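You operate a simulated robot arm through the tools that you are given. There is no shell and no other tool. Be economical: measure what you need, move in short steps, check, and stop when the job is done.

The job below is to be done with a simulated robot arm. You get a single attempt, and the scene is never put back.

Task
Take the green brush from the top of the oak table and leave it on top of the purple parcel.

It is judged by the outcome, as a careful person would: the job done as asked, and still so three seconds after it is handed in. It fails if anything else is knocked over, pushed out of place, dropped, spilled or broken.

Robot
A 7-joint arm with a two-finger parallel gripper, fixed in place. Base frame: the origin is at the foot of the arm, x ahead of it, y to its left, z up; the work surface is at about z = 760. Readings come in mm, degrees, newtons and seconds.
With the tool pointing down near the work surface it reaches from about 200 to 680 mm from the base axis. Its first joint turns from -66.0 to 66.0 degrees. Payload 2.4 kg.
Tool frame: the origin (TCP) lies between the finger pads and is the grasp point; the fingertips stand 30 mm ahead of it; z points along the fingers, y is the line along which they close. Largest opening 94 mm; finger width 28, thickness 10; the body of the gripper, 50 by 96 mm, starts 55 mm behind the TCP.
Orientation is told as [roll, pitch, yaw] about the base's x, y, z axes, in that order, counted from this pose: with the fingers straight down and closing along the base's y, the tool's x points along the base's -x, its y along +y and its z along -z.

Tools
- The arm moves only by the tool play_rows. Its argument "targets" is a list of rows, each a list of 7 numbers: the finger opening in mm, from 0 to 94, then the shift along the tool's x, y, z in mm, then the turn, a rotation vector about the tool's x, y, z in degrees. In form: [[claw, tx, ty, tz, ax, ay, az], ...]. A call has 1 to 12 rows; each row is the pose to reach, as a shift and turn from the pose commanded when the call began, along the tool's axes at that moment. Rows are played at 5 a second. More than 50 mm and 8.6 degrees between two rows, or a gripper value outside its range, and nothing of the call is played. Where a pose cannot be reached the arm comes as near as it can. A force on the tool above 40 N (or 10 N above the force at the start of the call, whichever is more), or a blocked arm, ends the call early, and 0.2 s more pass. The fingers move at their own pace (about 153 mm/s each) and stop on an object; they squeeze with about 28 N. The grip force told is the motor's: it shows also when the fingers shut on nothing. Time passes only in rows, and 0.2 s behind the last, so rows that repeat a pose let the fingers close. It gives the time, the measured TCP pose, the force on the tool (base axes), the opening and the grip force at its end, in the units of the frame above (readings bear some noise), and new pictures: "show" is both (left out), scene, wrist or none.
- Cameras (640 x 400 px; columns grow to the right, rows downward): "scene" is fixed at [24.4, 465, 1445.7]; the picture's right is [-0.86, -0.51, 0.00], its down [-0.28, 0.48, -0.83] and it looks along [0.43, -0.72, -0.55] (base axes); focal length 333 px, centre (320, 200). "wrist" rides on the gripper at [-37, 0, -58] in the tool frame; the picture's right is [0.00, -1.00, 0.00], its down [0.97, 0.00, -0.24] and it looks along [0.24, 0.00, 0.97] (tool axes); focal length 218 px, centre (320, 200). There is no depth. A picture from a camera that has moved, and an enlarged one, comes with that camera's place and axes in the base frame and with its lens.
- zoom(camera, box): a new picture of the part [left, top, right, bottom] of that camera's present view, enlarged. It takes no simulated time.
- close_job(): hands the job in; it is judged then, once.

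Work in short steps. Places have to be worked out from the pictures, the camera data and where the tool is seen: move nearer, look again, correct. Check each grasp and each placing, and mend what went wrong. You have 90 turns and 150 pictures in all, those below and enlarged ones among them. Open the gripper and draw the arm clear of the work before you hand the job in, unless the task says otherwise; then end with one line.

The tools are called after "Emit:" by a JSON object that holds its "api" and its "payload". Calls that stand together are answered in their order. play_rows: Moves the arm, as the interface text tells. Its arguments: {"type":"object","properties":{"targets":{"type":"array","items":{"type":"array","items":{"type":"number"}}},"show":{"type":"string","enum":["both","scene","wrist","none"]}},"required":["targets"]} The other tools are called the same way: zoom (camera, box) takes an enlarged picture of a part of a camera's view; close_job () hands the job in.

At the start:

```text
time_s: 0.0
position: [320.9, -257.2, 1012.4]
orientation: [-0.1, 0.0, 0.0]
contact_force: [0.5, -0.8, -0.7]
gripper_width: 94.2
gripper_force: 0.1
```

scene: 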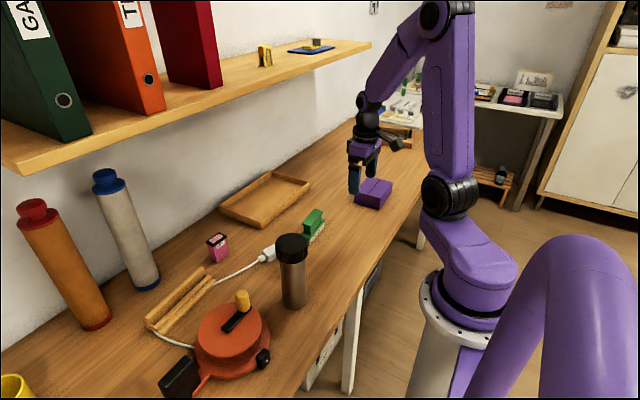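
wrist: 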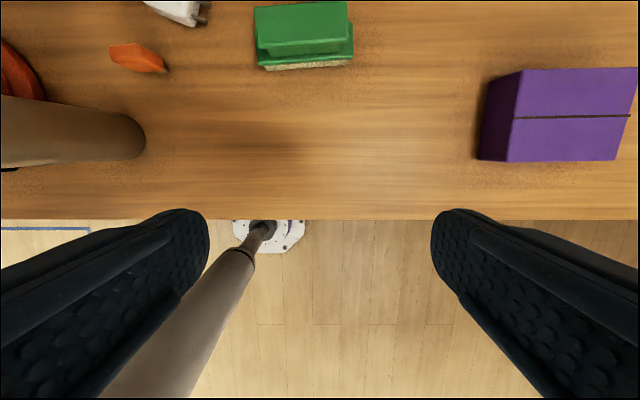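

I judge the brush to be near (475, -245) with its long side along y, and the parcel near (390, -545). I'll enlarge both to measure them better.

Emit:
{"api": "zoom", "payload": {"camera": "scene", "box": [240, 160, 400, 260]}}

Emit:
{"api": "zoom", "payload": {"camera": "wrist", "box": [220, 0, 400, 112]}}

```text
4.00 times, centred on (320, 210) of scene
camera zoom: at [24.4, 465.0, 1445.7], right [-0.86, -0.51, 0.0], down [-0.28, 0.48, -0.83], along [0.43, -0.72, -0.55], focal length 1331 px, centre (320, 160)
```

zoom: 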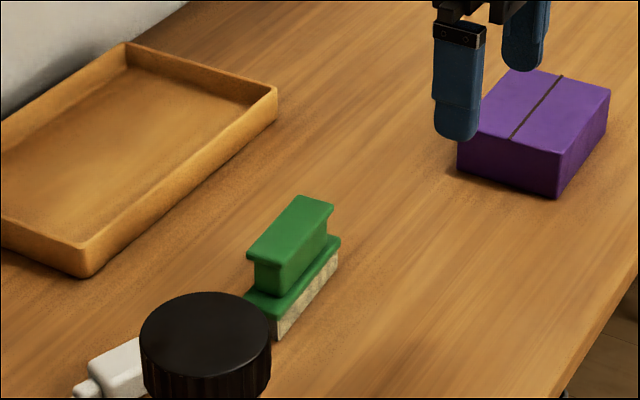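

```text
3.56 times, centred on (310, 56) of wrist
camera zoom: at [356.3, -256.5, 1068.7], right [0.0, -1.0, 0.0], down [-0.97, 0.0, 0.24], along [-0.24, 0.0, -0.97], focal length 776 px, centre (356, 712)
```

zoom: 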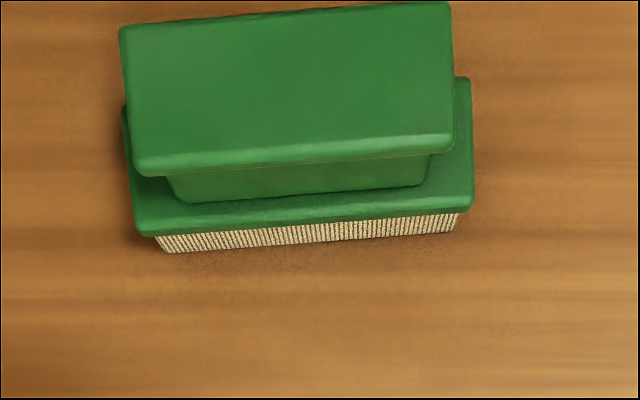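

Triangulating gives the brush cap centre at about (467, -240, 830), tilted about 4° off the y axis. I'll move above it while turning about 85.7°, so the fingers close across its short side.

Emit:
{"api": "play_rows", "payload": {"targets": [[94, -14.6, 1.7, 8.2, 0, 0, 8.57], [94, -29.2, 3.4, 16.4, 0, 0, 17.14], [94, -43.8, 5.1, 24.6, 0, 0, 25.71], [94, -58.4, 6.8, 32.8, 0, 0, 34.28], [94, -73, 8.5, 41, 0, 0, 42.85], [94, -87.6, 10.2, 49.2, 0, 0, 51.42], [94, -102.2, 11.9, 57.4, 0, 0, 59.99], [94, -116.8, 13.6, 65.6, 0, 0, 68.56], [94, -131.4, 15.3, 73.8, 0, 0, 77.13], [94, -146, 17, 82, 0, 0, 85.7], [94, -146, 17, 82, 0, 0, 85.7]]}}

```text
time_s: 2.4
position: [467.7, -241.2, 929.5]
orientation: [0.0, 0.0, -85.8]
contact_force: [-0.2, -0.7, -0.1]
gripper_width: 94.0
gripper_force: 0.0
camera wrist: at [468.5, -276.5, 986.7], right [-1.0, -0.07, 0.0], down [-0.07, 0.97, 0.24], along [-0.02, 0.24, -0.97], focal length 218 px, centre (320, 200)
```

scene: 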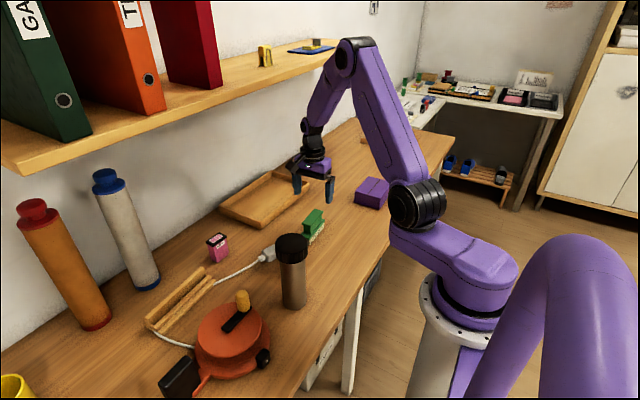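
wrist: 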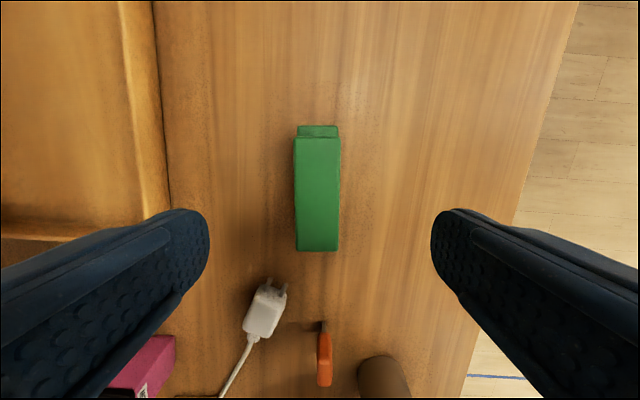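

The brush is centred between the fingers, slightly towards -y, and well aligned. I'll lower to TCP z≈835 and check the height in the scene view.

Emit:
{"api": "play_rows", "payload": {"targets": [[94, -2, 0, 30, 0, 0, 0], [94, -2, 0, 60, 0, 0, 0], [94, -2, 0, 95, 0, 0, 0], [94, -2, 0, 95, 0, 0, 0]], "show": "wrist"}}

Emit:
{"api": "zoom", "payload": {"camera": "scene", "box": [264, 160, 376, 230]}}

```text
time_s: 3.4
position: [467.8, -242.5, 834.5]
orientation: [-0.1, -0.1, -85.7]
contact_force: [0.3, -0.4, -0.8]
gripper_width: 94.0
gripper_force: 0.0
camera wrist: at [468.3, -278.1, 891.8], right [-1.0, -0.07, 0.0], down [-0.07, 0.97, 0.24], along [-0.02, 0.24, -0.97], focal length 218 px, centre (320, 200)
```

wrist: 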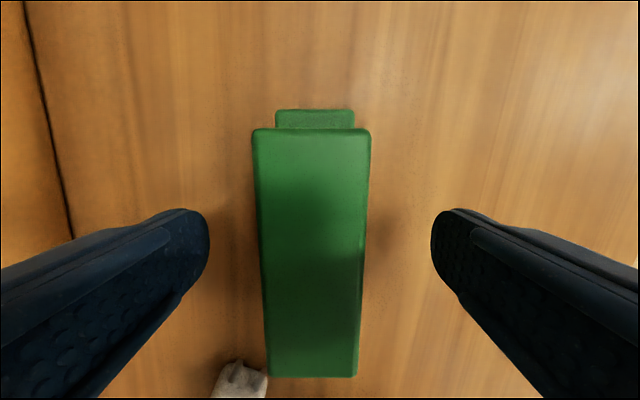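

```text
5.71 times, centred on (320, 195) of scene
camera zoom: at [24.4, 465.0, 1445.7], right [-0.86, -0.51, 0.0], down [-0.28, 0.48, -0.83], along [0.43, -0.72, -0.55], focal length 1902 px, centre (320, 229)
```

zoom: 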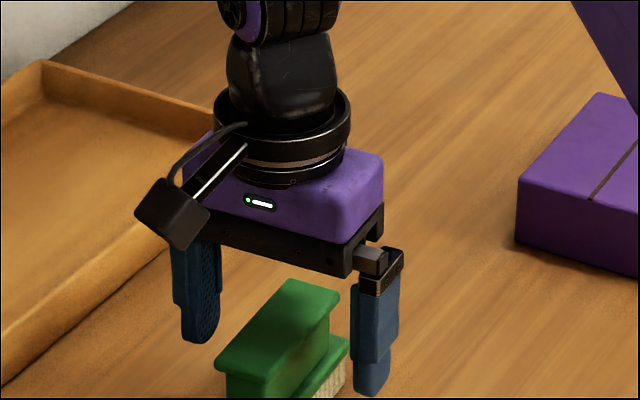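

The cap top is at about z=823, and its centre is near (467.5, -237). I'll shift +5 mm in y, lower so the pads straddle the cap, and close.

Emit:
{"api": "play_rows", "payload": {"targets": [[94, 5, 0, 8, 0, 0, 0], [94, 5, 0, 17, 0, 0, 0], [94, 5, 0, 17, 0, 0, 0], [30, 5, 0, 17, 0, 0, 0], [20, 5, 0, 17, 0, 0, 0], [20, 5, 0, 17, 0, 0, 0]], "show": "wrist"}}

Emit:
{"api": "zoom", "payload": {"camera": "scene", "box": [264, 170, 376, 240]}}

```text
time_s: 4.8
position: [468.4, -237.0, 819.2]
orientation: [0.0, 0.0, -85.7]
contact_force: [1.1, -0.1, -0.2]
gripper_width: 37.7
gripper_force: 27.8
camera wrist: at [468.2, -273.2, 874.7], right [-1.0, -0.08, 0.0], down [-0.07, 0.97, 0.24], along [-0.02, 0.24, -0.97], focal length 218 px, centre (320, 200)
```

wrist: 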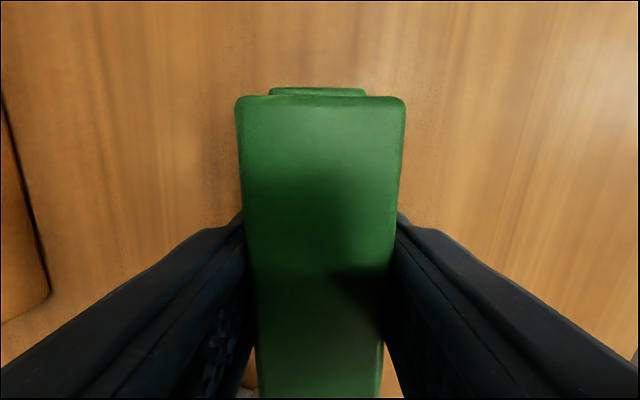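

```text
5.71 times, centred on (320, 205) of scene
camera zoom: at [24.4, 465.0, 1445.7], right [-0.86, -0.51, 0.0], down [-0.28, 0.48, -0.83], along [0.43, -0.72, -0.55], focal length 1902 px, centre (320, 171)
```

zoom: 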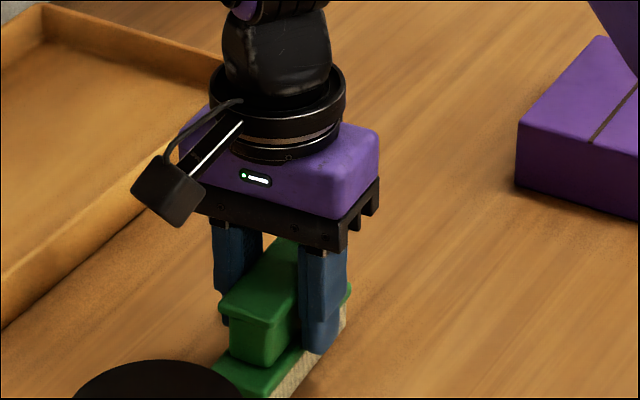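

The brush is gripped at 37.7 mm width with 27.8 N. I'll lift it straight up by 120 mm.

Emit:
{"api": "play_rows", "payload": {"targets": [[20, 0, 0, -10, 0, 0, 0], [20, 0, 0, -30, 0, 0, 0], [20, 0, 0, -60, 0, 0, 0], [20, 0, 0, -90, 0, 0, 0], [20, 0, 0, -120, 0, 0, 0], [20, 0, 0, -120, 0, 0, 0]]}}

```text
time_s: 6.2
position: [467.3, -237.6, 938.5]
orientation: [0.0, 0.0, -85.8]
contact_force: [0.1, 0.1, 0.6]
gripper_width: 37.6
gripper_force: 27.8
camera wrist: at [467.8, -273.1, 994.6], right [-1.0, -0.08, 0.0], down [-0.07, 0.97, 0.24], along [-0.02, 0.24, -0.97], focal length 218 px, centre (320, 200)
```

scene: 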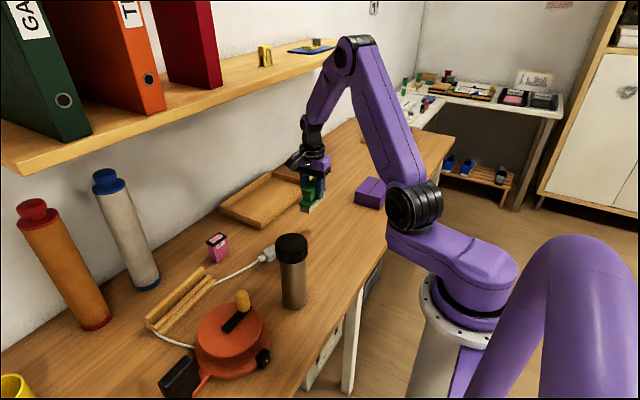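
wrist: 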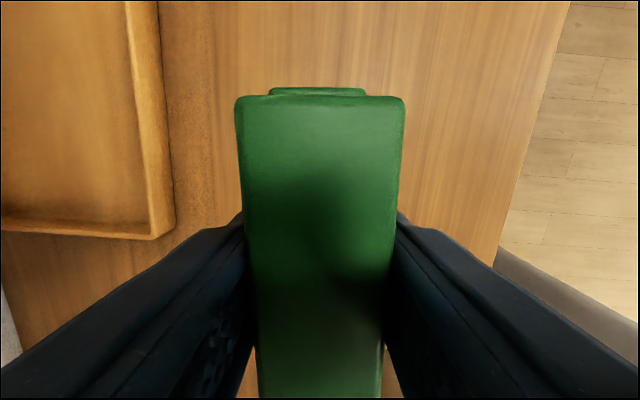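

The brush is up and holding. From the first scene zoom, the parcel spans about x 345–445 and y -482 to -602, with its top near z=805. I'll carry the brush over to (395, -538) at this height, keeping its orientation.

Emit:
{"api": "play_rows", "payload": {"targets": [[20, -29.4, -9.4, 0, 0, 0, 0], [20, -58.8, -18.8, 0, 0, 0, 0], [20, -88.3, -28.2, 0, 0, 0, 0], [20, -117.7, -37.6, 0, 0, 0, 0], [20, -147.1, -47, 0, 0, 0, 0], [20, -176.5, -56.4, 0, 0, 0, 0], [20, -205.9, -65.8, 0, 0, 0, 0], [20, -235.4, -75.2, 0, 0, 0, 0], [20, -264.8, -84.6, 0, 0, 0, 0], [20, -294.2, -94, 0, 0, 0, 0], [20, -294.2, -94, 0, 0, 0, 0]]}}

Emit:
{"api": "zoom", "payload": {"camera": "scene", "box": [300, 130, 444, 220]}}

```text
time_s: 8.6
position: [394.7, -537.9, 937.9]
orientation: [0.0, 0.0, -85.7]
contact_force: [0.3, 0.8, -1.1]
gripper_width: 37.9
gripper_force: 28.6
camera wrist: at [395.5, -573.5, 994.7], right [-1.0, -0.08, 0.0], down [-0.07, 0.97, 0.24], along [-0.02, 0.24, -0.97], focal length 218 px, centre (320, 200)
```

scene: 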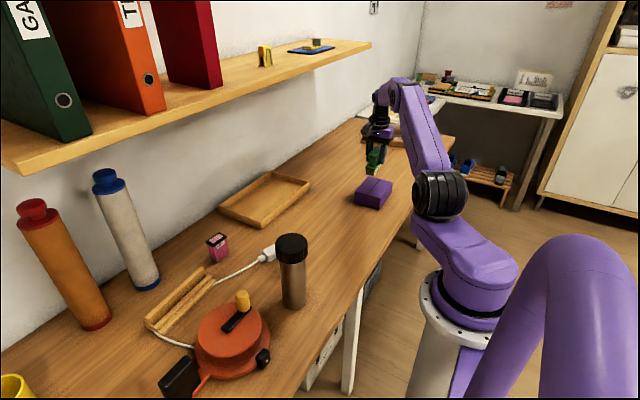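
wrist: 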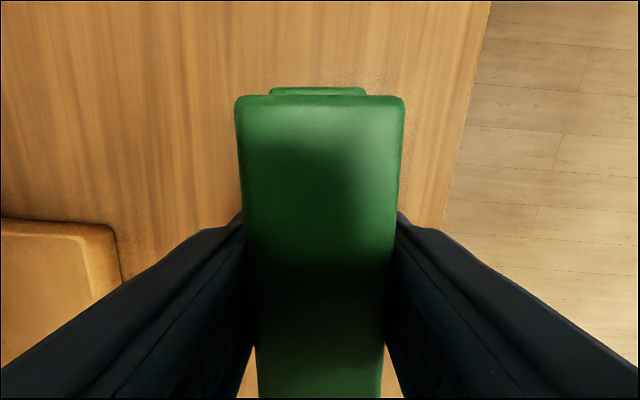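

```text
4.44 times, centred on (372, 175) of scene
camera zoom: at [24.4, 464.9, 1445.7], right [-0.86, -0.51, 0.0], down [-0.28, 0.48, -0.83], along [0.43, -0.72, -0.55], focal length 1479 px, centre (89, 311)
```

zoom: 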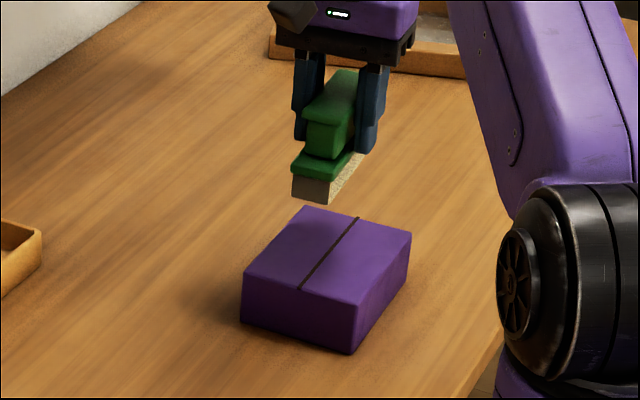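

The scene view puts the brush about 7 mm towards +x of the parcel's centre. I'll correct that and lower to about 7 mm above the parcel, since I expect contact at TCP z≈865.

Emit:
{"api": "play_rows", "payload": {"targets": [[20, -1.5, -7, 10, 0, 0, 0], [20, -1.5, -7, 30, 0, 0, 0], [20, -1.5, -7, 50, 0, 0, 0], [20, -1.5, -7, 64, 0, 0, 0], [20, -1.5, -7, 64, 0, 0, 0]], "show": "none"}}

Emit:
{"api": "zoom", "payload": {"camera": "scene", "box": [325, 145, 421, 205]}}

```text
time_s: 9.8
position: [388.0, -540.0, 872.4]
orientation: [0.0, 0.0, -85.7]
contact_force: [-0.1, -0.2, -1.5]
gripper_width: 37.7
gripper_force: 28.2
```

```text
6.67 times, centred on (373, 175) of scene
camera zoom: at [24.4, 464.9, 1445.7], right [-0.86, -0.51, 0.0], down [-0.28, 0.48, -0.83], along [0.43, -0.72, -0.55], focal length 2219 px, centre (-33, 367)
```

zoom: 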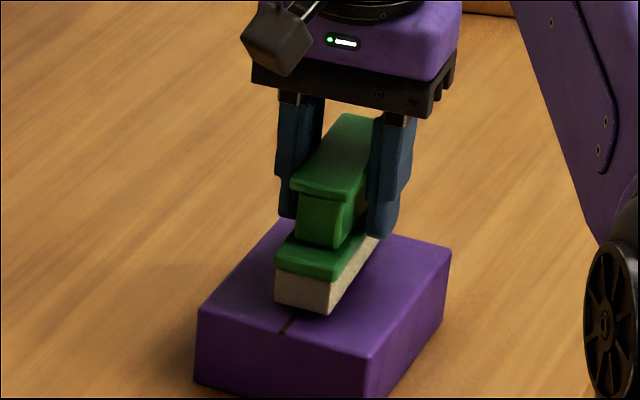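

The brush sits over the parcel, aligned and centred. I'll lower in small steps until contact shows in the force.

Emit:
{"api": "play_rows", "payload": {"targets": [[20, 0, 0, 2, 0, 0, 0], [20, 0, 0, 3.5, 0, 0, 0], [20, 0, 0, 5, 0, 0, 0], [20, 0, 0, 5, 0, 0, 0]], "show": "none"}}

Emit:
{"api": "zoom", "payload": {"camera": "scene", "box": [345, 165, 409, 205]}}

```text
time_s: 10.8
position: [389.4, -541.1, 868.7]
orientation: [0.0, 0.1, -85.7]
contact_force: [0.8, -0.5, -1.2]
gripper_width: 37.6
gripper_force: 28.5
```

```text
10.00 times, centred on (377, 185) of scene
camera zoom: at [24.4, 464.9, 1445.7], right [-0.86, -0.51, 0.0], down [-0.28, 0.48, -0.83], along [0.43, -0.72, -0.55], focal length 3328 px, centre (-250, 350)
```

zoom: 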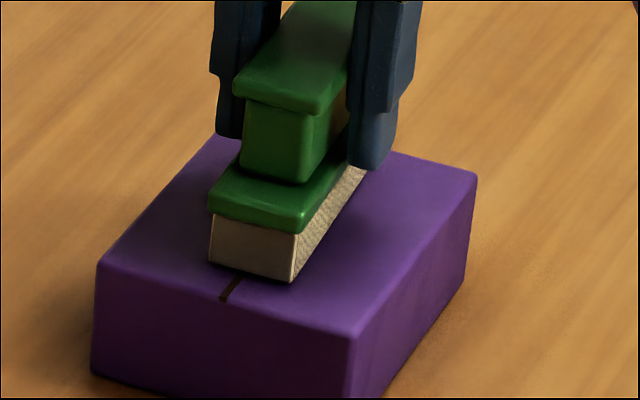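

The gap looks very small but no force shows yet, so I'll continue in 1 mm steps.

Emit:
{"api": "play_rows", "payload": {"targets": [[20, 0, 0, 1, 0, 0, 0], [20, 0, 0, 2, 0, 0, 0], [20, 0, 0, 2, 0, 0, 0]], "show": "none"}}

Emit:
{"api": "zoom", "payload": {"camera": "scene", "box": [345, 165, 409, 205]}}

```text
time_s: 11.6
position: [388.0, -540.3, 867.5]
orientation: [0.0, -0.1, -85.7]
contact_force: [-1.0, 2.1, 8.0]
gripper_width: 38.0
gripper_force: 28.6
```

```text
10.00 times, centred on (377, 185) of scene
camera zoom: at [24.3, 465.1, 1445.6], right [-0.86, -0.51, 0.0], down [-0.28, 0.47, -0.83], along [0.43, -0.72, -0.55], focal length 3328 px, centre (-250, 350)
```

zoom: 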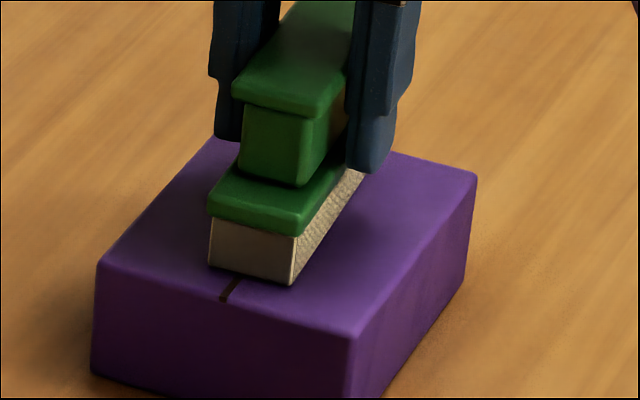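

Contact shows at 8 N, so the brush is resting on the parcel. I'll open gently, then rise straight up.

Emit:
{"api": "play_rows", "payload": {"targets": [[40, 0, 0, 0, 0, 0, 0], [50, 0, 0, 0, 0, 0, 0], [80, 0, 0, 0, 0, 0, 0], [80, 0, 0, -10, 0, 0, 0], [80, 0, 0, -40, 0, 0, 0], [80, 0, 0, -80, 0, 0, 0], [80, 0, 0, -120, 0, 0, 0], [80, 0, 0, -120, 0, 0, 0]]}}

Emit:
{"api": "zoom", "payload": {"camera": "scene", "box": [329, 145, 425, 205]}}

```text
time_s: 13.4
position: [388.6, -539.6, 987.5]
orientation: [0.0, -0.1, -85.7]
contact_force: [0.1, 0.6, -0.2]
gripper_width: 80.1
gripper_force: 0.0
camera wrist: at [389.2, -575.1, 1044.0], right [-1.0, -0.07, 0.0], down [-0.07, 0.97, 0.24], along [-0.02, 0.24, -0.97], focal length 218 px, centre (320, 200)
```

scene: 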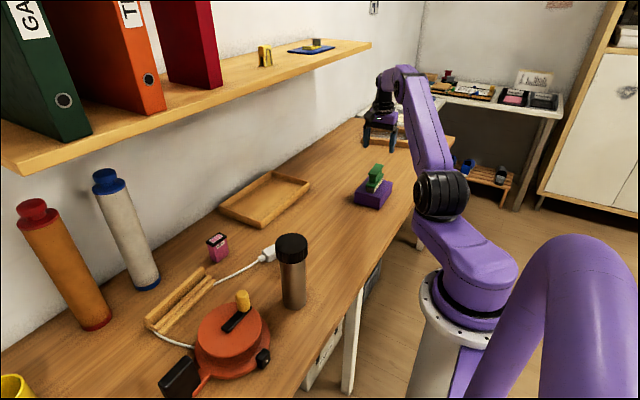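
wrist: 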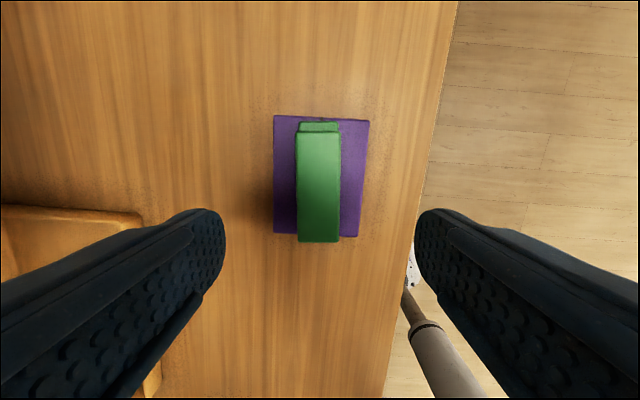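

```text
6.67 times, centred on (377, 175) of scene
camera zoom: at [24.4, 465.0, 1445.7], right [-0.86, -0.51, 0.0], down [-0.28, 0.48, -0.83], along [0.43, -0.72, -0.55], focal length 2219 px, centre (-60, 367)
```

zoom: 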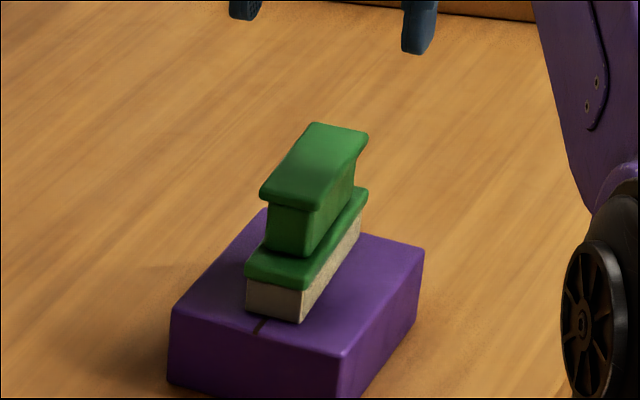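

The brush stands upright on the parcel, well inside its edges. The gripper is open and clear, and nothing else has moved, so I'll hand the job in.

Emit:
{"api": "close_job", "payload": {}}

```text
The job is handed in.
```

The green brush is resting upright on top of the purple parcel, the gripper is open and clear, and I saw nothing else disturbed.
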